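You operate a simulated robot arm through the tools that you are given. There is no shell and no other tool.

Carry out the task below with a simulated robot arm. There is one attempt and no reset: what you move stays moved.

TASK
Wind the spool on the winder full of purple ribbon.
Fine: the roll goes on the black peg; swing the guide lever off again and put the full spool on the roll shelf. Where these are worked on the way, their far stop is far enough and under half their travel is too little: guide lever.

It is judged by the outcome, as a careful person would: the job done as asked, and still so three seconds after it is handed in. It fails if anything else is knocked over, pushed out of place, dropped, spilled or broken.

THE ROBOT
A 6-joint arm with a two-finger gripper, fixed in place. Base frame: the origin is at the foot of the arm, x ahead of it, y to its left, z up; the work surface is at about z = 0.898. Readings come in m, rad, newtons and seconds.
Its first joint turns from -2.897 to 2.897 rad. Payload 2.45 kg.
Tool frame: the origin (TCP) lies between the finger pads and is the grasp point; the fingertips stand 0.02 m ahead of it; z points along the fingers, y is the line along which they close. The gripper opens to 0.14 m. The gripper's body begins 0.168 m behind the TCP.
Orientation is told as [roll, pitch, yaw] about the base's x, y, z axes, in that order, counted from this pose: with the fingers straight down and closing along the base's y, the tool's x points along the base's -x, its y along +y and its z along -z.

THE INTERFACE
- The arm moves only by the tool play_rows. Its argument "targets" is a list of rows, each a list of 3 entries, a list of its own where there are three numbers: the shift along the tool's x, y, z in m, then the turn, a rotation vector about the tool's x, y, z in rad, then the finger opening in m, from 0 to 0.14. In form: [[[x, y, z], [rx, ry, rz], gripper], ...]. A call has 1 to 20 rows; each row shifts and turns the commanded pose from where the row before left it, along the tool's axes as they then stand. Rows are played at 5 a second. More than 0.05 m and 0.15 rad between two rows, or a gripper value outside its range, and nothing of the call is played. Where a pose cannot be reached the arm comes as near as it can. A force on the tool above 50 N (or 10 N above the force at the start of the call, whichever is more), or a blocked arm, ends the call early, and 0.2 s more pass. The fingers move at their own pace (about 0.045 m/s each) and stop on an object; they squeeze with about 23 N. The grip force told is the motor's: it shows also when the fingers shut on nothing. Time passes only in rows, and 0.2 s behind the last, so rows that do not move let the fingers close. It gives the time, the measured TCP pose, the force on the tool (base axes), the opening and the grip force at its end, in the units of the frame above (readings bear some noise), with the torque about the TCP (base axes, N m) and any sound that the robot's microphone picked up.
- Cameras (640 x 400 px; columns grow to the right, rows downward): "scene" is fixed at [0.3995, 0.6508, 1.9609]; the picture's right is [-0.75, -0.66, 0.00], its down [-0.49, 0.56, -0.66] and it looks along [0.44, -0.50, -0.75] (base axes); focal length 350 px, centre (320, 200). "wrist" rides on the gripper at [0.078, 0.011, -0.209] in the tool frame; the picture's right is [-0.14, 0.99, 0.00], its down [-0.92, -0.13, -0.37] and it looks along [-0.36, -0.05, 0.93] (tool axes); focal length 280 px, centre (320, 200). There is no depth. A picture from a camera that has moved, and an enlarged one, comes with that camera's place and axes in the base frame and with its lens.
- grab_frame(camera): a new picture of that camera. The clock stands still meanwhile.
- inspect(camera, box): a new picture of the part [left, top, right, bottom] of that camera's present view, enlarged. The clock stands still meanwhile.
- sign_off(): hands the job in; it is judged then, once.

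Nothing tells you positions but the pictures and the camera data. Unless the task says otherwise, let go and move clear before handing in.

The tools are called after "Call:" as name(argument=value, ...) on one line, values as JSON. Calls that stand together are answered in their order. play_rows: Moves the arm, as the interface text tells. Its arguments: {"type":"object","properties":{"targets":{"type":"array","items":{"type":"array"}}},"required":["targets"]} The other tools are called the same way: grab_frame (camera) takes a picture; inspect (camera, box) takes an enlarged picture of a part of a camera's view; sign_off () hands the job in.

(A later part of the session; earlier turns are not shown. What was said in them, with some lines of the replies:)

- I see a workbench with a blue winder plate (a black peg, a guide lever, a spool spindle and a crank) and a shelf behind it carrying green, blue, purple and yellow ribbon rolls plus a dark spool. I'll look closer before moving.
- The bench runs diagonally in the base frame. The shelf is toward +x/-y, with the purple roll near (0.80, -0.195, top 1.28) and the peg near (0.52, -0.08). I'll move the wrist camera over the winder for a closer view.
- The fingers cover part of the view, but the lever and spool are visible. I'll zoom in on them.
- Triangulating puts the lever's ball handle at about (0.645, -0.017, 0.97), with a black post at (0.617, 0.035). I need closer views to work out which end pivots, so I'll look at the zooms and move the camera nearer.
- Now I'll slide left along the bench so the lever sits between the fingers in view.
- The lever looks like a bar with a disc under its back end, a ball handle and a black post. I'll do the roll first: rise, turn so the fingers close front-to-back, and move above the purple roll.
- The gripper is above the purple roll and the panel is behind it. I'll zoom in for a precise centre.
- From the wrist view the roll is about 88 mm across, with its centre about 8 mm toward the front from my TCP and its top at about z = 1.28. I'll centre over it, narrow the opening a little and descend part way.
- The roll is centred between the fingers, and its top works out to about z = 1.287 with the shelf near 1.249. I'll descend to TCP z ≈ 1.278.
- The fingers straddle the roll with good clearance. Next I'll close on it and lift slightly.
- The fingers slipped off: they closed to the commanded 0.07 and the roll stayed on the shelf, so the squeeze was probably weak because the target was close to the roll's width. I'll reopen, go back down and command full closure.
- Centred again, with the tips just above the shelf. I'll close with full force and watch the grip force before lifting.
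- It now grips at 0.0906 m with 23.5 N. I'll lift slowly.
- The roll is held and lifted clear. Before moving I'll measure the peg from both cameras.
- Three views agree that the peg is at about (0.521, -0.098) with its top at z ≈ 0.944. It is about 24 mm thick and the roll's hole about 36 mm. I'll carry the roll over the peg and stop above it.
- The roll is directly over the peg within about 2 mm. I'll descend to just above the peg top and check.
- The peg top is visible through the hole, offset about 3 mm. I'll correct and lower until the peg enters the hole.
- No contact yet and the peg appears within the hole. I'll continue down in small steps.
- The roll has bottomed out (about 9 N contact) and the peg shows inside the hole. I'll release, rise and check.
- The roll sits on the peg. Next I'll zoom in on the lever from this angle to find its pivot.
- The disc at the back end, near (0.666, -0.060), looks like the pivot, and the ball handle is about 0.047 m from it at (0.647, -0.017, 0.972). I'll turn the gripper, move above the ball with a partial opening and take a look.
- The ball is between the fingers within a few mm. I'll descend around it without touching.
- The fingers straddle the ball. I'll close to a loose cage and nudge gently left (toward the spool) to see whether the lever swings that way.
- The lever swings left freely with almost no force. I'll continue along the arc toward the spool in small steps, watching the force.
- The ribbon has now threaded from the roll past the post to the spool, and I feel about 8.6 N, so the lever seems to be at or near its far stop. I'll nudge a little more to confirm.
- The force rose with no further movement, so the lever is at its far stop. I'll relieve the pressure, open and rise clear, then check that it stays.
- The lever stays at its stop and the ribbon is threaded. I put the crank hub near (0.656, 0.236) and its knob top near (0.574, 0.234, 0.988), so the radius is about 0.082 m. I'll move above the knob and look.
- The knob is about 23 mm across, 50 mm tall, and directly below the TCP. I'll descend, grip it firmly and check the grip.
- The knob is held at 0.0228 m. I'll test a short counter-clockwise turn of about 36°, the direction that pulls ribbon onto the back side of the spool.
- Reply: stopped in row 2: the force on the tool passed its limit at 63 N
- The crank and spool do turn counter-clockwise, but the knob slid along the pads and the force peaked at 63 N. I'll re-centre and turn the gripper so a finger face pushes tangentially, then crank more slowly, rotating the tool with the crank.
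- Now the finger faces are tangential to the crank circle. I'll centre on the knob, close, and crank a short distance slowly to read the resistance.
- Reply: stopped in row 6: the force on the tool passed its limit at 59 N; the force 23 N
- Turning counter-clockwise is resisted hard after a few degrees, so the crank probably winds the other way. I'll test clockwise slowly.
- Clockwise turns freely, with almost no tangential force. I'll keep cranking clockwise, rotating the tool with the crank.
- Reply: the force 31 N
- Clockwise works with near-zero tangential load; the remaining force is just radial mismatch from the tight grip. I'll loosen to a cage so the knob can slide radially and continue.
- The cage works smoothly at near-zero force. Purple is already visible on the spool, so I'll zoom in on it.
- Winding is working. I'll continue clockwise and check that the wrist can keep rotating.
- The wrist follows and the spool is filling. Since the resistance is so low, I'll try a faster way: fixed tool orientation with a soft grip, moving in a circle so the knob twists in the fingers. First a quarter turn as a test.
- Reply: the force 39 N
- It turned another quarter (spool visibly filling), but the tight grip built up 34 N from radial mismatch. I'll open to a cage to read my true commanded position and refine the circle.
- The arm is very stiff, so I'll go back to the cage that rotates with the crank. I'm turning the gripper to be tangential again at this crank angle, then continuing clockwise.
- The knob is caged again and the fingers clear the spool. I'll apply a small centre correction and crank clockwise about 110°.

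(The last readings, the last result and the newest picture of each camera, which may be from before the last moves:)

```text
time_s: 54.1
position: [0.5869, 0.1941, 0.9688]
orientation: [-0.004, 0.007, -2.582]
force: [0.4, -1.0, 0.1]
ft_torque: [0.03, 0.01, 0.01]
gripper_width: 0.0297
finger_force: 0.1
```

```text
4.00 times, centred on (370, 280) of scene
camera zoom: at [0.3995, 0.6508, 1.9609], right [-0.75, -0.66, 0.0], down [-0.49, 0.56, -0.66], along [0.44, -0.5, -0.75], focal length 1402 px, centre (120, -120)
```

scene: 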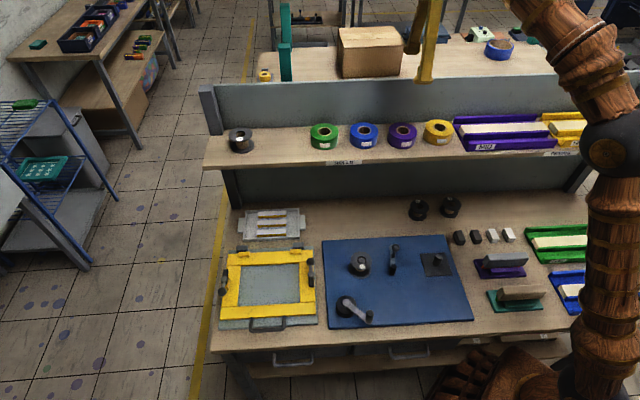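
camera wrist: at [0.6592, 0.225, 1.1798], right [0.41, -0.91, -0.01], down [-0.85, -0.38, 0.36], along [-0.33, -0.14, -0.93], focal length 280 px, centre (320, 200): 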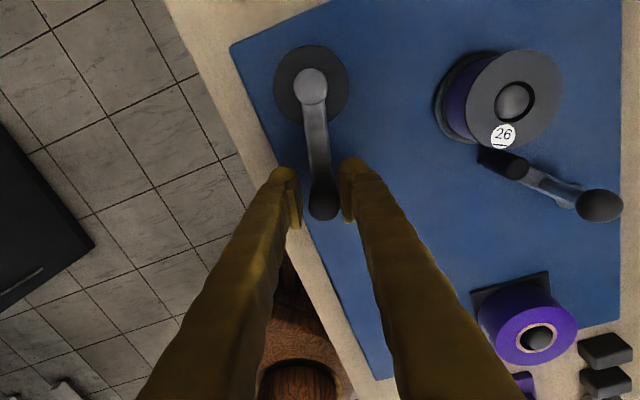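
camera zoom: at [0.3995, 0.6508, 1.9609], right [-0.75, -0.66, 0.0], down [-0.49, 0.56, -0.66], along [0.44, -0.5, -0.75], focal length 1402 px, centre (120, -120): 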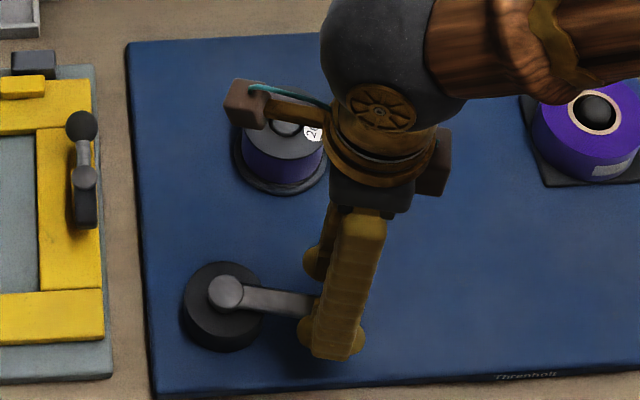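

In this view I no longer see the ribbon strip between the roll and the spool, so I'll zoom in.

Call:
inspect(camera="wrist", box=[400, 30, 640, 200])

Call:
inspect(camera="wrist", box=[400, 130, 640, 380])

Call:
inspect(camera="scene", box=[370, 220, 480, 300])

```text
2.35 times, centred on (520, 115) of wrist
camera zoom: at [0.6592, 0.225, 1.1798], right [0.41, -0.91, -0.01], down [-0.85, -0.38, 0.36], along [-0.33, -0.14, -0.93], focal length 660 px, centre (-151, 400)
```

zoom: 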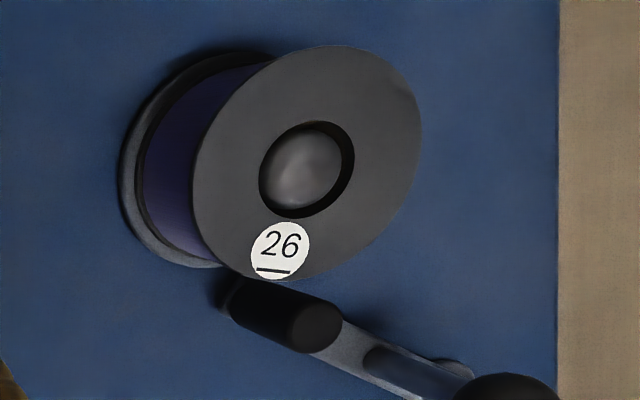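

```text
1.60 times, centred on (520, 255) of wrist
camera zoom: at [0.6592, 0.225, 1.1798], right [0.41, -0.91, -0.01], down [-0.85, -0.38, 0.36], along [-0.33, -0.14, -0.93], focal length 449 px, centre (0, 112)
```

zoom: 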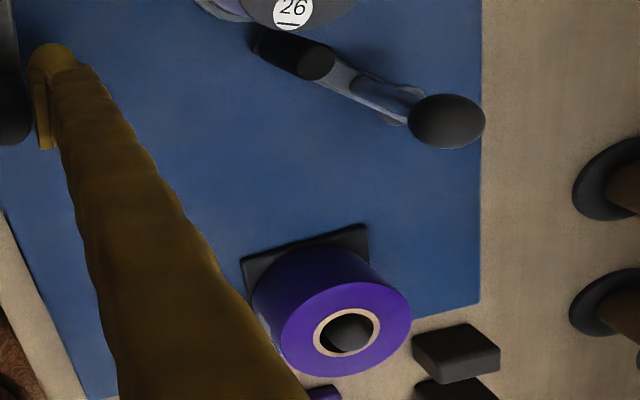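

```text
5.00 times, centred on (425, 260) of scene
camera zoom: at [0.3995, 0.6508, 1.9609], right [-0.75, -0.66, 0.0], down [-0.49, 0.56, -0.66], along [0.44, -0.5, -0.75], focal length 1752 px, centre (-205, -100)
```

zoom: 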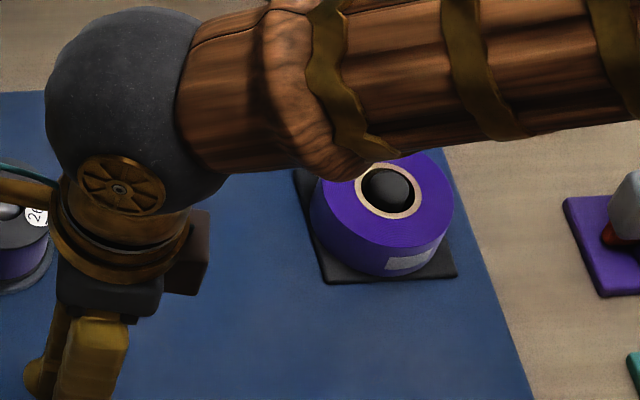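

The strip has disappeared and the purple winding reaches nearly to the flange rims, so the spool looks full. I'll let go of the crank, rise, and look clearly before doing anything else.

Call:
play_rows(targets=[[[0, 0, 0], [0, 0, 0], 0.06], [[0, 0, 0], [0, 0, 0], 0.06], [[0, 0, -0.04], [0, 0, 0], 0.06], [[0, 0, -0.045], [0, 0, 0], 0.06], [[0, 0, -0.045], [0, 0, -0.14], 0.06], [[0, 0, -0.045], [0, 0, -0.14], 0.06], [[0, 0, -0.045], [0, 0, -0.14], 0.06], [[0, 0, 0], [0, 0, -0.14], 0.06], [[0, 0, 0], [0, 0, -0.14], 0.06], [[0, 0, 0], [0, 0, -0.14], 0.06], [[0, 0, 0], [0, 0, -0.14], 0.06], [[0, 0, 0], [0, 0, -0.14], 0.06], [[0, 0, 0], [0, 0, -0.14], 0.06], [[0, 0, 0], [0, 0, -0.14], 0.06], [[0, 0, 0], [0, 0, -0.14], 0.06], [[0, 0, 0], [0, 0, -0.14], 0.06]])

Call:
grab_frame(camera="scene")

Call:
inspect(camera="scene", box=[330, 225, 480, 340])

Call:
grab_frame(camera="wrist")

```text
time_s: 57.5
position: [0.5863, 0.1907, 1.1884]
orientation: [0.009, 0.003, -0.902]
force: [1.0, 0.0, 0.0]
ft_torque: [-0.02, 0.0, 0.0]
gripper_width: 0.06
finger_force: 0.1
```

```text
taken
```

scene: 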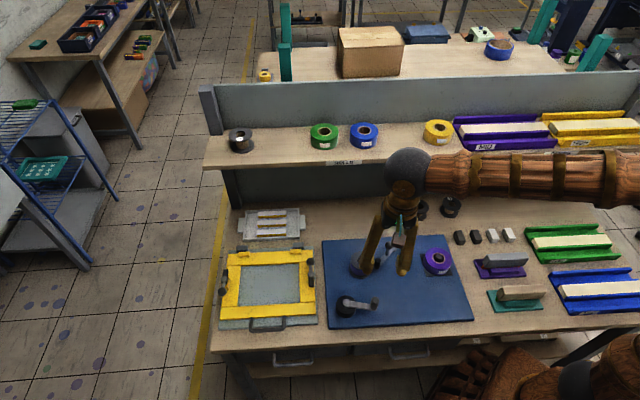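

```text
3.48 times, centred on (405, 282) of scene
camera zoom: at [0.3995, 0.6508, 1.9609], right [-0.75, -0.66, 0.0], down [-0.49, 0.56, -0.66], along [0.44, -0.5, -0.75], focal length 1219 px, centre (24, -87)
```

zoom: 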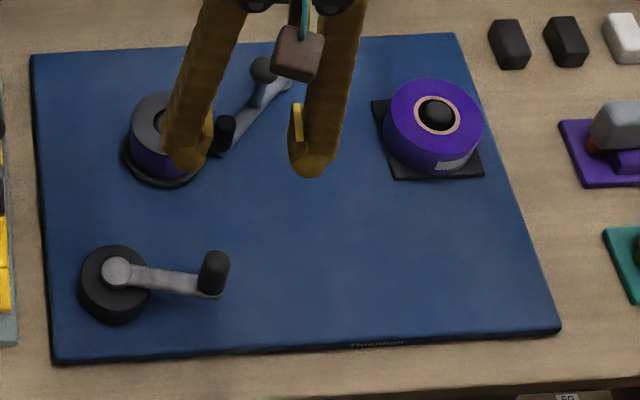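

```text
taken
camera wrist: at [0.5462, 0.2584, 1.3994], right [0.86, 0.51, 0.01], down [0.47, -0.8, 0.36], along [0.19, -0.31, -0.93], focal length 280 px, centre (320, 200)
```

wrist: 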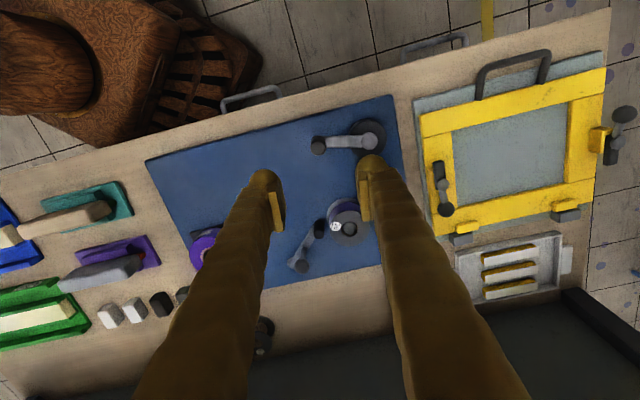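

Call:
inspect(camera="wrist", box=[280, 180, 380, 290])

Call:
play_rows(targets=[[[0.04, -0.02, 0], [0, 0, 0], 0.1], [[0.04, -0.02, 0], [0, 0, 0], 0.1]])

Call:
inspect(camera="scene", box=[340, 235, 410, 290])

Call:
grab_frame(camera="wrist")

```text
3.64 times, centred on (330, 235) of wrist
camera zoom: at [0.5462, 0.2584, 1.3994], right [0.86, 0.51, 0.01], down [0.47, -0.8, 0.36], along [0.19, -0.31, -0.93], focal length 1020 px, centre (284, 73)
```

zoom: 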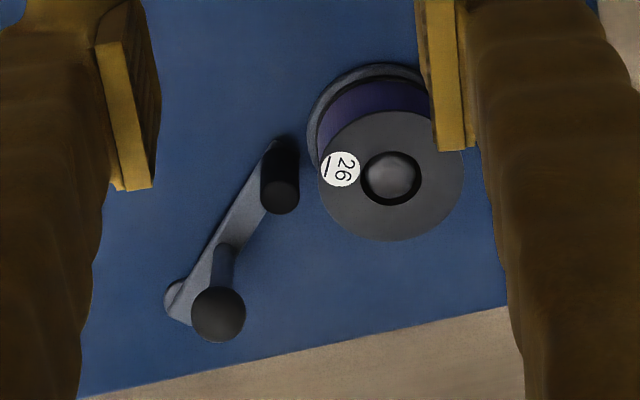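

```text
time_s: 58.1
position: [0.5053, 0.2289, 1.1885]
orientation: [0.007, 0.003, -0.902]
force: [0.4, 0.6, -0.2]
ft_torque: [0.05, 0.01, -0.01]
gripper_width: 0.1002
finger_force: 0.0
```

```text
7.27 times, centred on (375, 262) of scene
camera zoom: at [0.3995, 0.6508, 1.9609], right [-0.75, -0.66, 0.0], down [-0.49, 0.56, -0.66], along [0.44, -0.5, -0.75], focal length 2549 px, centre (-80, -254)
```

zoom: 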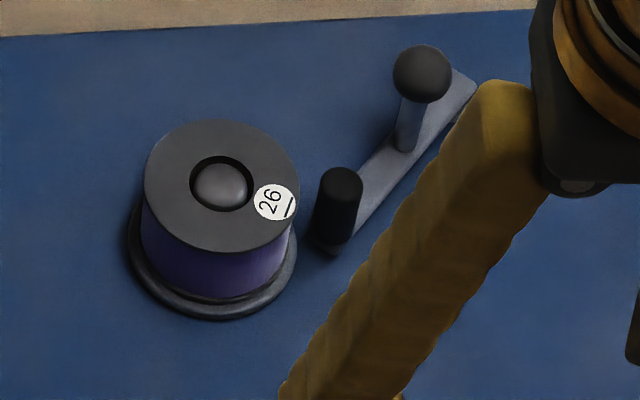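

```text
taken
camera wrist: at [0.4648, 0.2958, 1.3983], right [0.86, 0.51, 0.01], down [0.47, -0.8, 0.36], along [0.19, -0.31, -0.93], focal length 280 px, centre (320, 200)
```

wrist: 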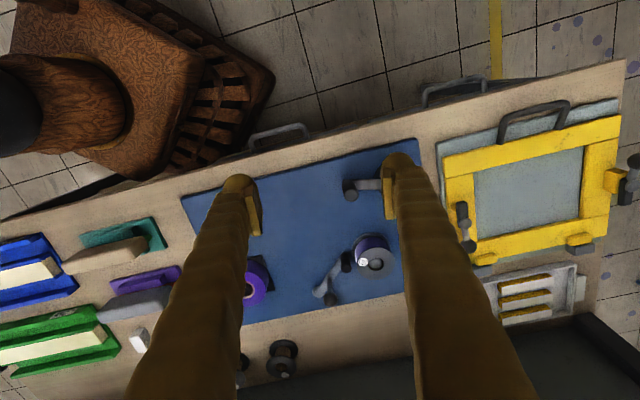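

The winding is flush with the flange rims, so the spool is full. Next is swinging the guide lever back off. I'll move above the ball handle, which I expect at about (0.670, -0.013).

Call:
play_rows(targets=[[[0, 0, 0], [0.008, -0.003, -0.053], 0.07], [[-0.0484, -0.006, 0], [0, 0, 0], 0.07], [[-0.0484, -0.006, 0], [0, 0, 0], 0.07], [[-0.0484, -0.006, 0], [0, 0, 0], 0.07], [[-0.0484, -0.006, 0], [0, 0, 0], 0.07], [[-0.0484, -0.006, 0], [0, 0, 0], 0.07], [[-0.0484, -0.006, 0], [0, 0, 0], 0.07], [[0, 0, 0.04], [0, 0, 0], 0.07], [[0, 0, 0.04], [0, 0, 0], 0.07]])

Call:
grab_frame(camera="wrist")

Call:
inspect(camera="scene", box=[330, 200, 480, 315])

```text
time_s: 60.1
position: [0.6713, -0.0111, 1.1061]
orientation: [0.0, 0.0, -0.848]
force: [0.0, -0.9, -0.6]
ft_torque: [0.01, -0.02, 0.0]
gripper_width: 0.0698
finger_force: 0.1
```

```text
taken
camera wrist: at [0.6279, 0.0555, 1.3169], right [0.83, 0.55, 0.0], down [0.51, -0.78, 0.37], along [0.2, -0.31, -0.93], focal length 280 px, centre (320, 200)
```

wrist: 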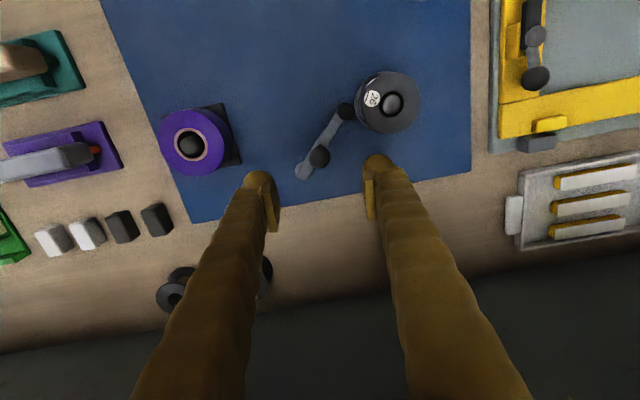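

```text
3.48 times, centred on (405, 258) of scene
camera zoom: at [0.3995, 0.6508, 1.9609], right [-0.75, -0.66, 0.0], down [-0.49, 0.56, -0.66], along [0.44, -0.5, -0.75], focal length 1219 px, centre (24, 0)
```

zoom: 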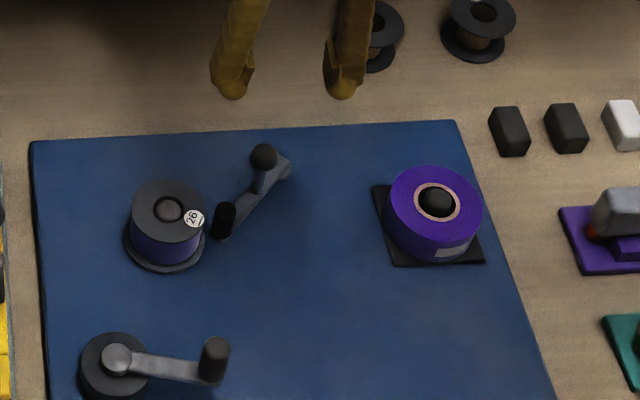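

The ball is between the fingers. I'll descend, cage it, and push back toward the right along the reverse arc.

Call:
play_rows(targets=[[[0.003, -0.001, 0.045], [0, 0, 0], 0.06], [[0, 0, 0.045], [0, 0, 0], 0.06], [[0, 0, 0.043], [0, 0, 0], 0.06], [[0, 0, 0], [0, 0, 0], 0.034], [[0, 0, 0], [0, 0, 0], 0.034]])

Call:
inspect(camera="wrist", box=[220, 60, 460, 240])

```text
time_s: 61.3
position: [0.6679, -0.0121, 0.9741]
orientation: [0.002, 0.001, -0.851]
force: [-0.1, 0.2, -0.5]
ft_torque: [-0.04, 0.0, -0.01]
gripper_width: 0.0339
finger_force: 0.0
```

```text
2.22 times, centred on (340, 150) of wrist
camera zoom: at [0.6254, 0.054, 1.1837], right [0.83, 0.55, 0.0], down [0.51, -0.78, 0.37], along [0.2, -0.31, -0.93], focal length 623 px, centre (276, 311)
```

zoom: 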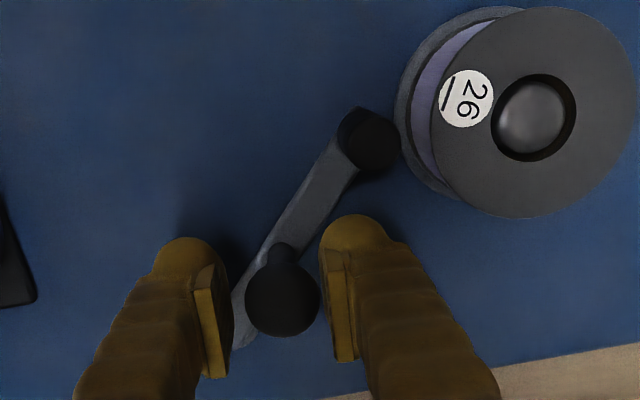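

Call:
play_rows(targets=[[[0.002, -0.005, 0], [0, 0, 0], 0.034], [[0.002, -0.005, 0], [0, 0, 0], 0.034], [[0.002, -0.0045, 0], [0, 0, 0], 0.034], [[0.002, -0.005, 0], [0, 0, 0], 0.034], [[0.0015, -0.004, 0], [0, 0, 0], 0.034]])

Call:
inspect(camera="wrist", box=[220, 60, 460, 240])

```text
time_s: 62.5
position: [0.6442, -0.0207, 0.9754]
orientation: [0.0, 0.0, -0.851]
force: [4.1, 0.8, -1.0]
ft_torque: [0.01, 0.01, -0.04]
gripper_width: 0.0361
finger_force: 1.2
```

```text
2.22 times, centred on (340, 150) of wrist
camera zoom: at [0.6009, 0.0463, 1.1853], right [0.83, 0.55, 0.0], down [0.51, -0.78, 0.37], along [0.2, -0.31, -0.93], focal length 623 px, centre (276, 311)
```

zoom: 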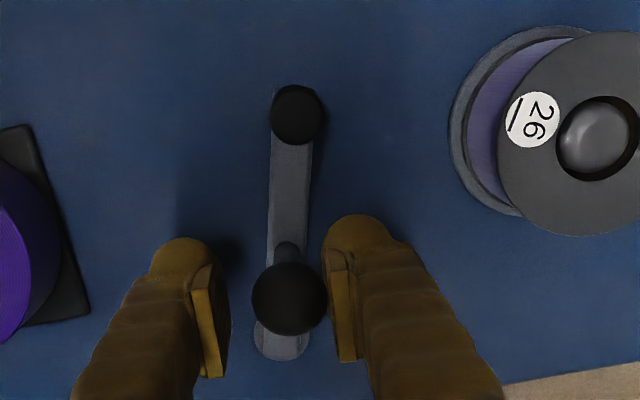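

The lever is back near its original angle with about 4 N of resistance. I'll push slightly more to confirm the off stop.

Call:
play_rows(targets=[[[0.0005, -0.003, 0], [0, 0, 0], 0.034], [[0, -0.001, 0], [0, 0, 0], 0.034]])

Call:
inspect(camera="wrist", box=[220, 60, 460, 240])

```text
time_s: 63.1
position: [0.6407, -0.0215, 0.976]
orientation: [-0.001, -0.001, -0.849]
force: [12.5, 5.3, -4.6]
ft_torque: [-0.07, -0.01, -0.07]
gripper_width: 0.0421
finger_force: 5.8
```

```text
2.22 times, centred on (340, 150) of wrist
camera zoom: at [0.5978, 0.0444, 1.1856], right [0.83, 0.55, 0.0], down [0.51, -0.78, 0.37], along [0.2, -0.31, -0.93], focal length 623 px, centre (276, 311)
```

zoom: 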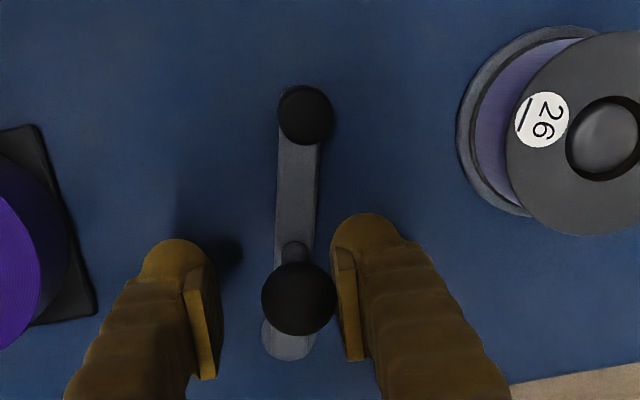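

The force rose to about 14 N with no movement, so the lever is at its off stop. I'll release it, rise, and move above the full spool at about (0.711, 0.090).

Call:
play_rows(targets=[[[0.0, 0.007, 0], [0, 0, 0], 0.04], [[0, 0, 0], [0, 0, 0], 0.06], [[0, 0, 0], [0, 0, 0], 0.06], [[0, 0, -0.04], [0, 0, 0], 0.06], [[0, 0, -0.045], [0, 0, 0], 0.08], [[0, 0, -0.045], [0, 0, 0], 0.1], [[0.0105, 0.038, 0], [0, 0, 0], 0.1], [[0.0105, 0.038, 0], [0, 0, 0], 0.1], [[0.0105, 0.038, 0], [0, 0, 0], 0.1]])

Call:
grab_frame(camera="wrist")

Call:
inspect(camera="scene", box=[330, 200, 480, 315])

```text
time_s: 65.1
position: [0.7087, 0.081, 1.1054]
orientation: [-0.002, -0.002, -0.85]
force: [-0.5, 0.1, 0.5]
ft_torque: [-0.01, -0.01, -0.02]
gripper_width: 0.1
finger_force: 0.0
```

```text
taken
camera wrist: at [0.6661, 0.1468, 1.3154], right [0.83, 0.55, 0.0], down [0.51, -0.78, 0.37], along [0.2, -0.31, -0.93], focal length 280 px, centre (320, 200)
```

wrist: 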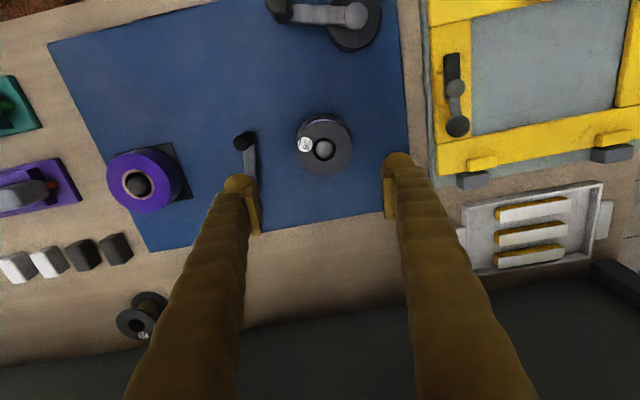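

```text
3.48 times, centred on (405, 258) of scene
camera zoom: at [0.3995, 0.6508, 1.9609], right [-0.75, -0.66, 0.0], down [-0.49, 0.56, -0.66], along [0.44, -0.5, -0.75], focal length 1219 px, centre (24, 0)
```

zoom: 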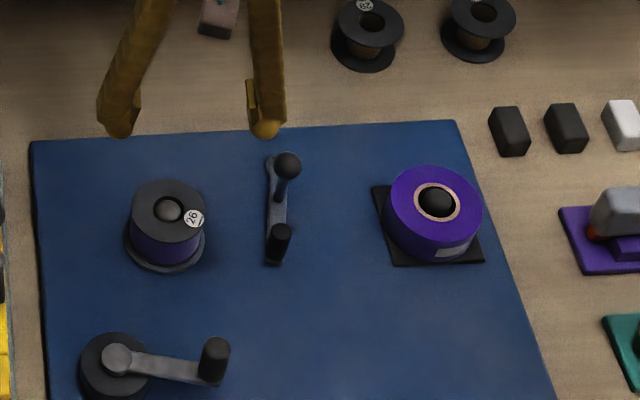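

Call:
inspect(camera="wrist", box=[270, 95, 380, 195])

Call:
inspect(camera="scene", box=[345, 245, 395, 285])

```text
4.00 times, centred on (325, 145) of wrist
camera zoom: at [0.6661, 0.1468, 1.3154], right [0.83, 0.55, 0.0], down [0.51, -0.78, 0.37], along [0.2, -0.31, -0.93], focal length 1122 px, centre (300, 420)
```

zoom: 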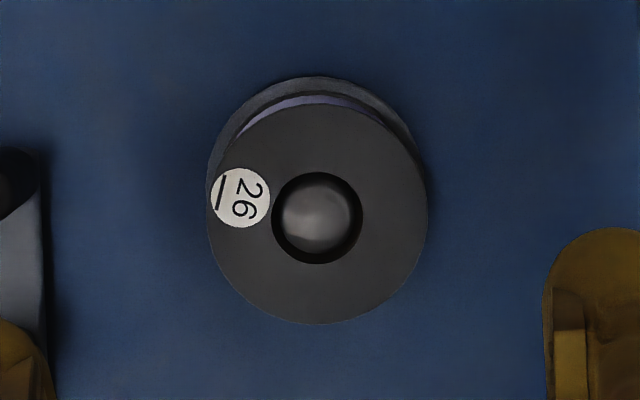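

```text
10.00 times, centred on (370, 265) of scene
camera zoom: at [0.3995, 0.6508, 1.9609], right [-0.75, -0.66, 0.0], down [-0.49, 0.56, -0.66], along [0.44, -0.5, -0.75], focal length 3504 px, centre (-180, -450)
```

zoom: 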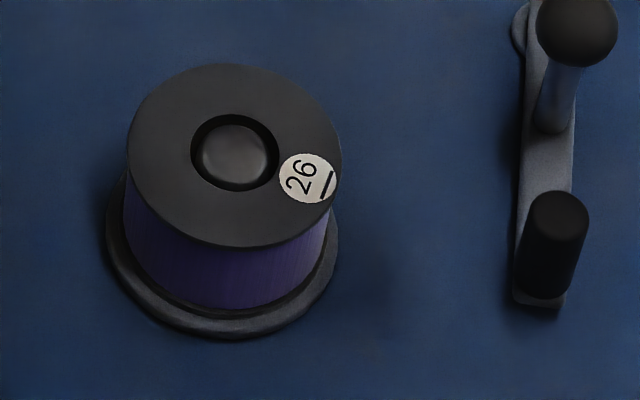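

The spool is 72 mm across and its centre is offset (+6 mm, +7 mm) in tool x/y. I'll centre over it and descend around it.

Call:
play_rows(targets=[[[0.0064, 0.0066, 0.02], [0, 0, 0], 0.1], [[0, 0, 0.045], [0, 0, 0], 0.1], [[0, 0, 0.045], [0, 0, 0], 0.1], [[0, 0, 0.04], [0, 0, 0], 0.1]])

Call:
grab_frame(camera="wrist")

Call:
inspect(camera="scene", box=[330, 225, 420, 295])

```text
time_s: 66.1
position: [0.713, 0.0915, 0.9558]
orientation: [0.001, 0.001, -0.85]
force: [0.5, 0.9, 0.2]
ft_torque: [0.0, 0.03, -0.01]
gripper_width: 0.1
finger_force: 0.0
```

```text
taken
camera wrist: at [0.6686, 0.158, 1.166], right [0.83, 0.55, 0.0], down [0.51, -0.78, 0.37], along [0.2, -0.31, -0.93], focal length 280 px, centre (320, 200)
```

wrist: 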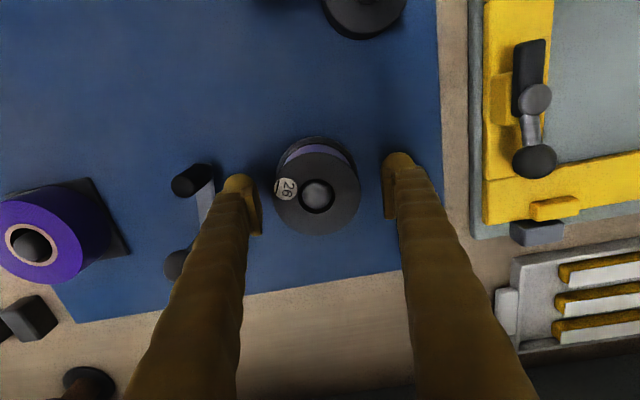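

```text
5.71 times, centred on (375, 260) of scene
camera zoom: at [0.3995, 0.6508, 1.9609], right [-0.75, -0.66, 0.0], down [-0.49, 0.56, -0.66], along [0.44, -0.5, -0.75], focal length 2002 px, centre (6, -143)
```

zoom: 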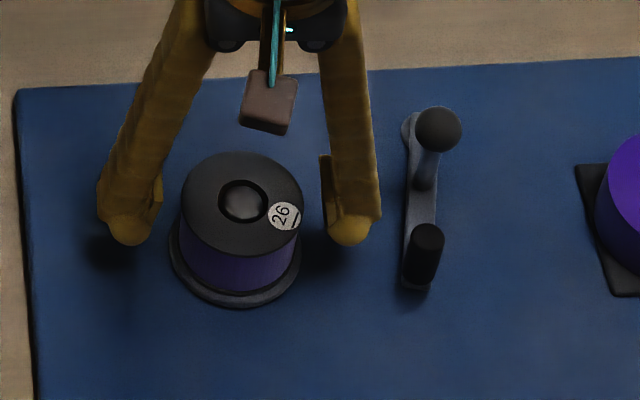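

Centred within 3 mm. I'll lower a little further so the pads span the flanges while staying above the base disc, then grip.

Call:
play_rows(targets=[[[-0.0025, -0.0025, 0.009], [0, 0, 0], 0.1], [[0, 0, 0.01], [0, 0, 0], 0.1], [[0, 0, 0], [0, 0, 0], 0.0], [[0, 0, 0], [0, 0, 0], 0.0], [[0, 0, 0], [0, 0, 0], 0.0], [[0, 0, 0], [0, 0, 0], 0.0]])

Call:
inspect(camera="wrist", box=[220, 120, 420, 260])

Call:
inspect(camera="scene", box=[330, 225, 420, 295])

```text
time_s: 67.5
position: [0.7106, 0.0885, 0.9356]
orientation: [0.001, 0.0, -0.851]
force: [0.4, -0.3, -0.3]
ft_torque: [0.02, 0.02, 0.01]
gripper_width: 0.0741
finger_force: 22.8
```

```text
2.86 times, centred on (320, 190) of wrist
camera zoom: at [0.668, 0.1544, 1.1464], right [0.83, 0.55, 0.0], down [0.51, -0.78, 0.37], along [0.2, -0.31, -0.93], focal length 801 px, centre (320, 229)
```

zoom: 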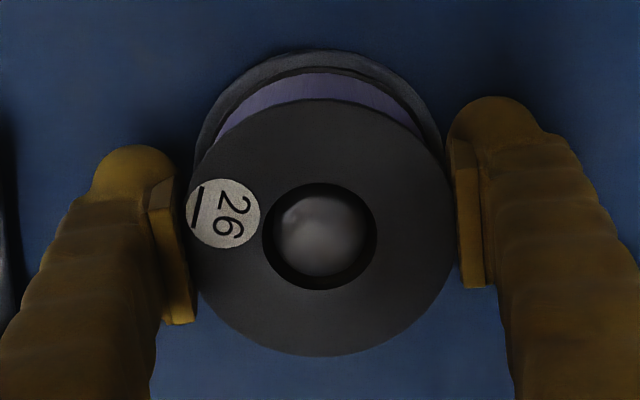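

```text
5.71 times, centred on (375, 260) of scene
camera zoom: at [0.3995, 0.6508, 1.9609], right [-0.75, -0.66, 0.0], down [-0.49, 0.56, -0.66], along [0.44, -0.5, -0.75], focal length 2002 px, centre (6, -143)
```

zoom: 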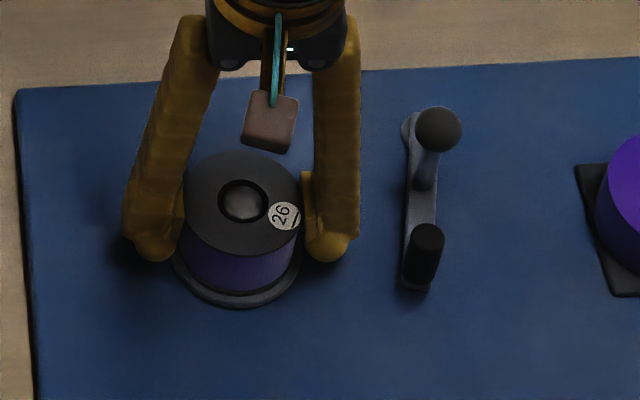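

Gripped at 74 mm with 23 N. I'll lift straight up off the spindle.

Call:
play_rows(targets=[[[0, 0, -0.005], [0, 0, 0], 0.0], [[0, 0, -0.01], [0, 0, 0], 0.0], [[0, 0, -0.015], [0, 0, 0], 0.0], [[0, 0, -0.02], [0, 0, 0], 0.0], [[0, 0, -0.03], [0, 0, 0], 0.0]])

Call:
inspect(camera="scene", box=[330, 200, 440, 300])

Call:
inspect(camera="wrist", box=[220, 120, 420, 260])

```text
time_s: 68.7
position: [0.7124, 0.0884, 1.0177]
orientation: [0.0, 0.0, -0.85]
force: [-0.5, 0.0, -0.9]
ft_torque: [0.0, 0.03, -0.01]
gripper_width: 0.0739
finger_force: 23.3
```

```text
4.00 times, centred on (385, 250) of scene
camera zoom: at [0.3995, 0.6508, 1.9609], right [-0.75, -0.66, 0.0], down [-0.49, 0.56, -0.66], along [0.44, -0.5, -0.75], focal length 1402 px, centre (60, 0)
```

zoom: 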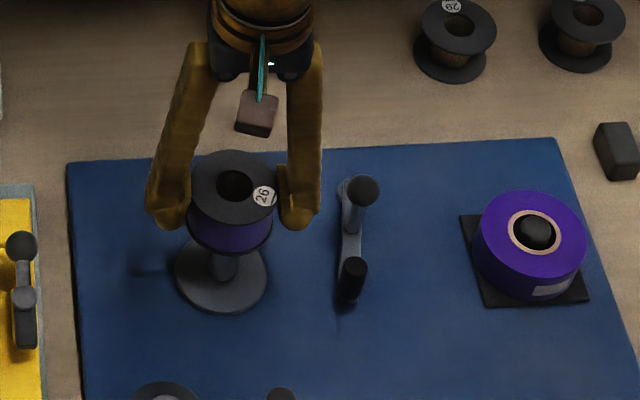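

```text
2.86 times, centred on (320, 190) of wrist
camera zoom: at [0.6686, 0.1545, 1.2271], right [0.83, 0.55, 0.0], down [0.51, -0.78, 0.37], along [0.2, -0.31, -0.93], focal length 801 px, centre (320, 229)
```

zoom: 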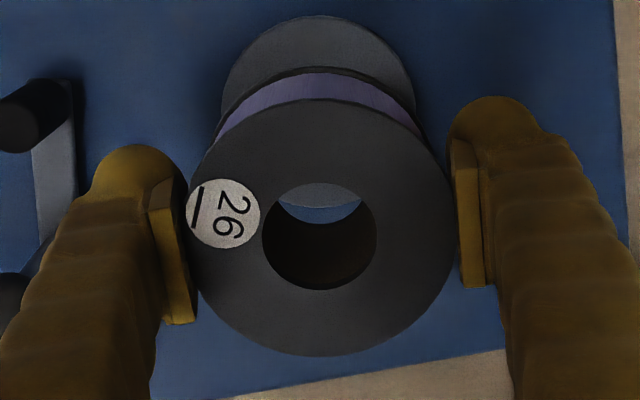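

The spool is off the spindle and full of purple. I'll raise it and carry it above the gap on the roll shelf where the purple roll stood.

Call:
play_rows(targets=[[[0, 0, -0.048], [0, 0, 0], 0.0], [[0, 0, -0.048], [0, 0, 0], 0.0], [[0, 0, -0.048], [0, 0, 0], 0.0], [[0, 0, -0.048], [0, 0, 0], 0.0], [[0, 0, -0.048], [0, 0, 0], 0.0], [[0, 0, -0.048], [0, 0, 0], 0.0], [[0, 0, -0.048], [0, 0, 0], 0.0], [[0, 0, -0.04], [0, 0, 0], 0.0], [[-0.0428, -0.0208, 0], [0, 0, 0], 0.0], [[-0.0428, -0.0208, 0], [0, 0, 0], 0.0], [[-0.0428, -0.0208, 0], [0, 0, 0], 0.0], [[-0.0428, -0.0208, 0], [0, 0, 0], 0.0], [[-0.0428, -0.0208, 0], [0, 0, 0], 0.0], [[-0.0428, -0.0208, 0], [0, 0, 0], 0.0]])

Call:
grab_frame(camera="wrist")

Call:
grab_frame(camera="scene")

```text
time_s: 71.7
position: [0.7869, -0.188, 1.3943]
orientation: [0.0, 0.0, -0.849]
force: [-1.2, -0.5, -0.3]
ft_torque: [0.01, -0.07, -0.03]
gripper_width: 0.0739
finger_force: 23.2
```

```text
taken
camera wrist: at [0.7434, -0.1215, 1.6041], right [0.83, 0.55, 0.0], down [0.51, -0.78, 0.37], along [0.2, -0.31, -0.93], focal length 280 px, centre (320, 200)
```

wrist: 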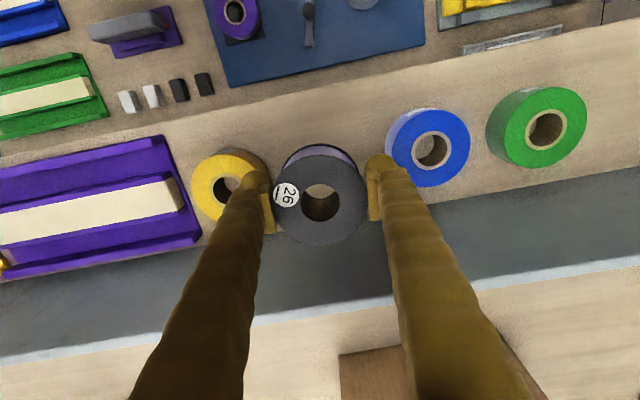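

```text
taken
```

scene: 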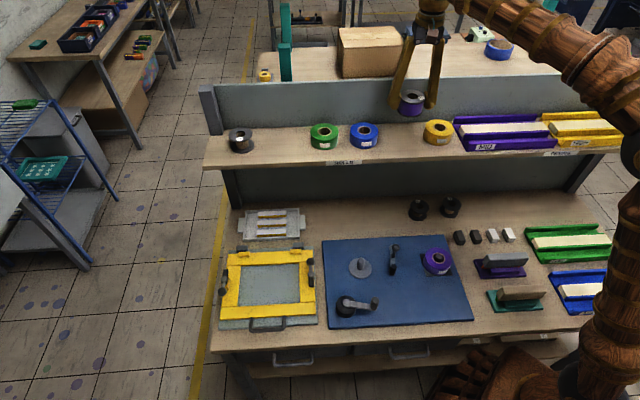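

The gap between the yellow and blue rolls is clear; shifting 7 mm left centres the spool in it. I'll lower part way and check.

Call:
play_rows(targets=[[[0, 0.007, 0], [0, 0, 0], 0.0], [[0, 0, 0.04], [0, 0, 0], 0.0], [[0, 0, 0.04], [0, 0, 0], 0.0], [[0, 0, 0.01], [0, 0, 0], 0.0]])

Call:
inspect(camera="scene", box=[340, 80, 480, 165])

Call:
grab_frame(camera="wrist")

```text
time_s: 72.7
position: [0.7931, -0.1814, 1.3014]
orientation: [-0.001, 0.001, -0.85]
force: [-0.3, 0.0, -0.2]
ft_torque: [-0.04, 0.02, -0.01]
gripper_width: 0.074
finger_force: 23.4
```

```text
4.57 times, centred on (410, 122) of scene
camera zoom: at [0.3995, 0.6508, 1.9609], right [-0.75, -0.66, 0.0], down [-0.49, 0.56, -0.66], along [0.44, -0.5, -0.75], focal length 1602 px, centre (-91, 554)
```

zoom: 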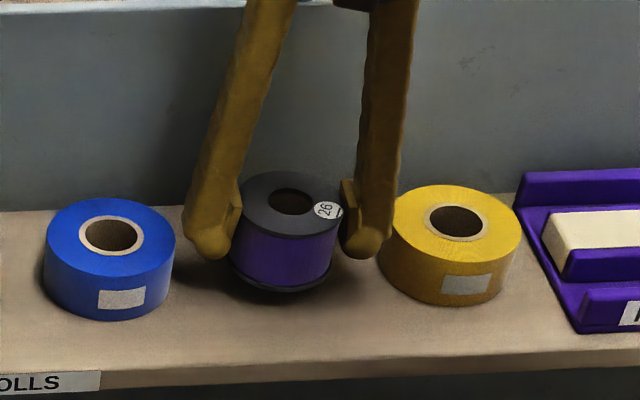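

```text
taken
camera wrist: at [0.751, -0.1155, 1.5123], right [0.83, 0.55, 0.0], down [0.51, -0.78, 0.37], along [0.2, -0.31, -0.93], focal length 280 px, centre (320, 200)
```

wrist: 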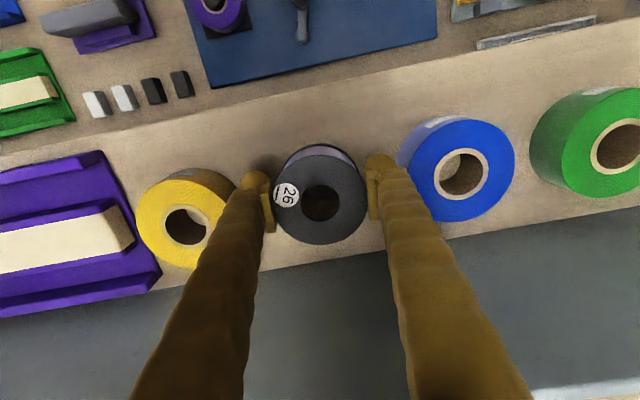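

Clearances to the yellow and blue rolls are over 20 mm each side. I'll lower in small steps until the spool touches the shelf.

Call:
play_rows(targets=[[[0, 0, 0.006], [0, 0, 0], 0.0], [[0, 0, 0.005], [0, 0, 0], 0.0]])

Call:
inspect(camera="scene", box=[380, 95, 450, 150])

```text
time_s: 73.3
position: [0.7925, -0.1823, 1.2904]
orientation: [0.0, 0.0, -0.85]
force: [0.3, -0.1, -0.7]
ft_torque: [-0.05, 0.01, -0.03]
gripper_width: 0.0739
finger_force: 22.9
```

```text
7.27 times, centred on (415, 122) of scene
camera zoom: at [0.3995, 0.6508, 1.9609], right [-0.75, -0.66, 0.0], down [-0.49, 0.56, -0.66], along [0.44, -0.5, -0.75], focal length 2549 px, centre (-371, 764)
```

zoom: 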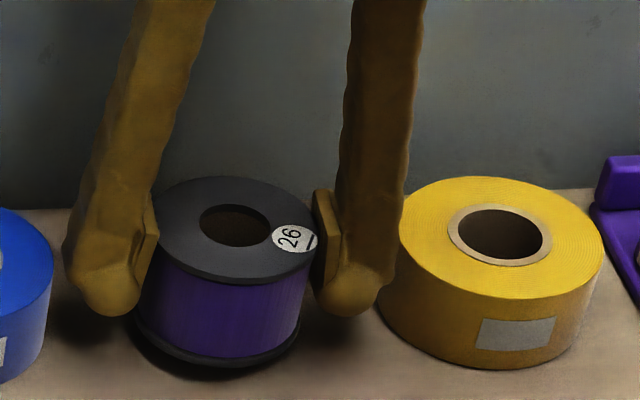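

Call:
play_rows(targets=[[[0, 0, 0.004], [0, 0, 0], 0.0], [[0, 0, 0.003], [0, 0, 0], 0.0]])

Call:
inspect(camera="scene", box=[380, 95, 450, 150])

```text
time_s: 73.9
position: [0.7933, -0.182, 1.2841]
orientation: [-0.001, -0.001, -0.85]
force: [0.2, 0.0, -0.8]
ft_torque: [-0.01, 0.01, -0.03]
gripper_width: 0.0738
finger_force: 23.1
```

```text
7.27 times, centred on (415, 122) of scene
camera zoom: at [0.3995, 0.6508, 1.9609], right [-0.75, -0.66, 0.0], down [-0.49, 0.56, -0.66], along [0.44, -0.5, -0.75], focal length 2549 px, centre (-371, 764)
```

zoom: 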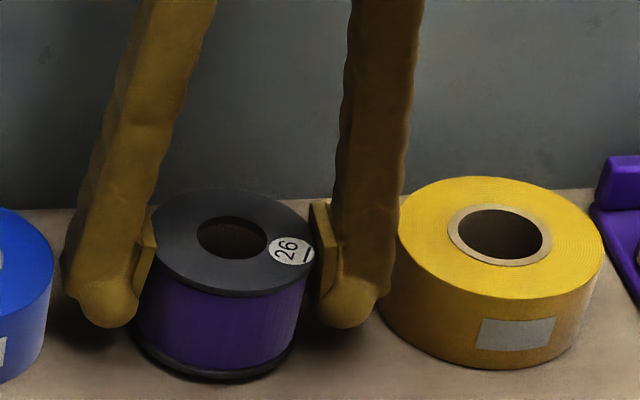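

No contact yet; I'll continue in 2–3 mm steps.

Call:
play_rows(targets=[[[0, 0, 0.003], [0, 0, 0], 0.0], [[0, 0, 0.002], [0, 0, 0], 0.0]])

```text
time_s: 74.5
position: [0.7928, -0.1822, 1.2798]
orientation: [-0.001, 0.0, -0.849]
force: [-0.5, 0.5, 7.6]
ft_torque: [0.11, 0.09, -0.07]
gripper_width: 0.0737
finger_force: 23.4
```

Contact with the shelf (about 8 N). I'll open just enough to release, then rise straight up.

Call:
play_rows(targets=[[[0, 0, 0], [0, 0, 0], 0.092], [[0, 0, 0], [0, 0, 0], 0.092], [[0, 0, 0], [0, 0, 0], 0.092], [[0, 0, -0.02], [0, 0, 0], 0.092], [[0, 0, -0.03], [0, 0, 0], 0.092], [[0, 0, -0.045], [0, 0, 0], 0.092], [[0, 0, -0.045], [0, 0, 0], 0.092]])

Call:
grab_frame(camera="wrist")

Call:
inspect(camera="scene", box=[340, 80, 480, 165])

```text
time_s: 76.1
position: [0.792, -0.183, 1.4183]
orientation: [0.001, 0.002, -0.851]
force: [-0.5, -0.2, 0.1]
ft_torque: [0.01, -0.03, -0.02]
gripper_width: 0.092
finger_force: 0.0
```

```text
taken
camera wrist: at [0.7484, -0.1163, 1.6288], right [0.83, 0.55, 0.0], down [0.51, -0.78, 0.37], along [0.2, -0.31, -0.93], focal length 280 px, centre (320, 200)
```

wrist: 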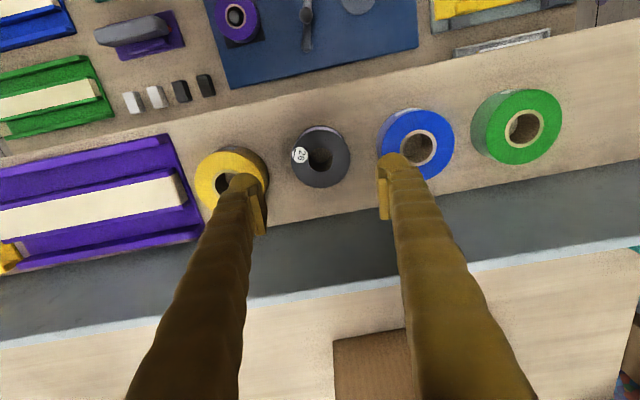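

```text
4.57 times, centred on (410, 122) of scene
camera zoom: at [0.3995, 0.6508, 1.9609], right [-0.75, -0.66, 0.0], down [-0.49, 0.56, -0.66], along [0.44, -0.5, -0.75], focal length 1602 px, centre (-91, 554)
```

zoom: 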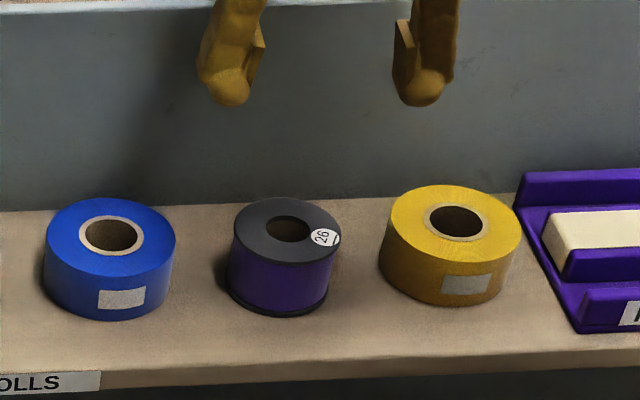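

The full spool stands upright on the shelf between the blue and yellow rolls. I'll back away and do a final check of the whole scene.

Call:
play_rows(targets=[[[0, 0, -0.045], [0, 0, 0], 0.1], [[0, 0, -0.03], [0, 0, 0], 0.1], [[0.048, 0, 0], [0, 0, 0], 0.1], [[0.048, 0, 0], [0, 0, 0], 0.1], [[0.048, 0, 0], [0, 0, 0], 0.1], [[0.048, 0, 0], [0, 0, 0], 0.1], [[0.048, 0, 0], [0, 0, 0], 0.1], [[0, -0.048, 0], [0, 0, 0], 0.1], [[0, -0.048, 0], [0, 0, 0], 0.1], [[0, -0.048, 0], [0, 0, 0], 0.1]])

Call:
grab_frame(camera="scene")

Call:
inspect(camera="scene", box=[320, 220, 480, 340])

Call:
inspect(camera="scene", box=[200, 80, 500, 180])

```text
time_s: 78.3
position: [0.524, -0.0981, 1.493]
orientation: [0.001, 0.0, -0.851]
force: [-0.6, 0.1, 0.0]
ft_torque: [-0.01, 0.09, 0.0]
gripper_width: 0.1002
finger_force: 0.1
```

```text
taken
```

scene: 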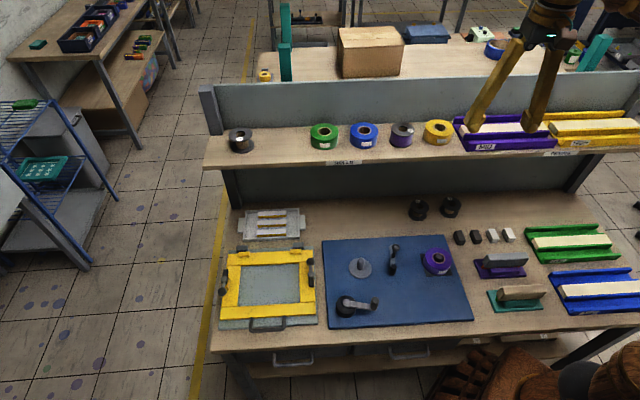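

```text
3.33 times, centred on (400, 280) of scene
camera zoom: at [0.3995, 0.6508, 1.9609], right [-0.75, -0.66, 0.0], down [-0.49, 0.56, -0.66], along [0.44, -0.5, -0.75], focal length 1168 px, centre (53, -67)
```

zoom: 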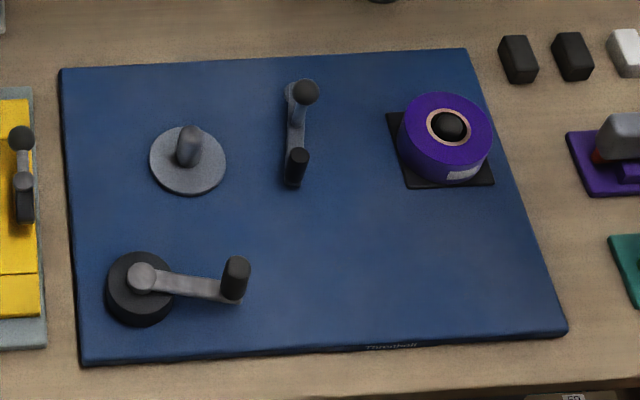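

```text
2.13 times, centred on (350, 130) of scene
camera zoom: at [0.3995, 0.6508, 1.9609], right [-0.75, -0.66, 0.0], down [-0.49, 0.56, -0.66], along [0.44, -0.5, -0.75], focal length 748 px, centre (256, 349)
```

zoom: 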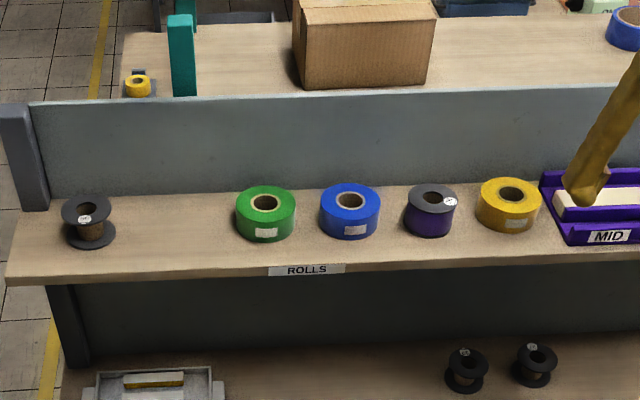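

The final check shows the purple roll on the black peg, the lever back at its off stop, and the full purple spool upright on the roll shelf. Nothing else has been disturbed and the arm is clear, so I'm handing in.

Call:
sign_off()

```text
The job is handed in.
```

The spool is wound full of purple ribbon and stands upright on the roll shelf, between the blue and yellow rolls. I handed the job in with the arm clear. I don't have the verdict.

- **Roll:** the purple roll is on the black peg, and I left it there after winding.
- **Guide lever:** I swung it to its far stop for winding, then back to its off stop. Both times I felt the stop as rising force with no further movement.
- **Winding:** the crank only turns clockwise. After a little under one turn the ribbon reached the flange rims and the strip to the roll disappeared. I took that as full and did not crank further.
- **Hiccups:** my first grip on the roll slipped off without moving it noticeably. The force limit also stopped me twice when I tried the crank the wrong way.

In the last pictures nothing else on the bench or shelf looks moved or knocked over.
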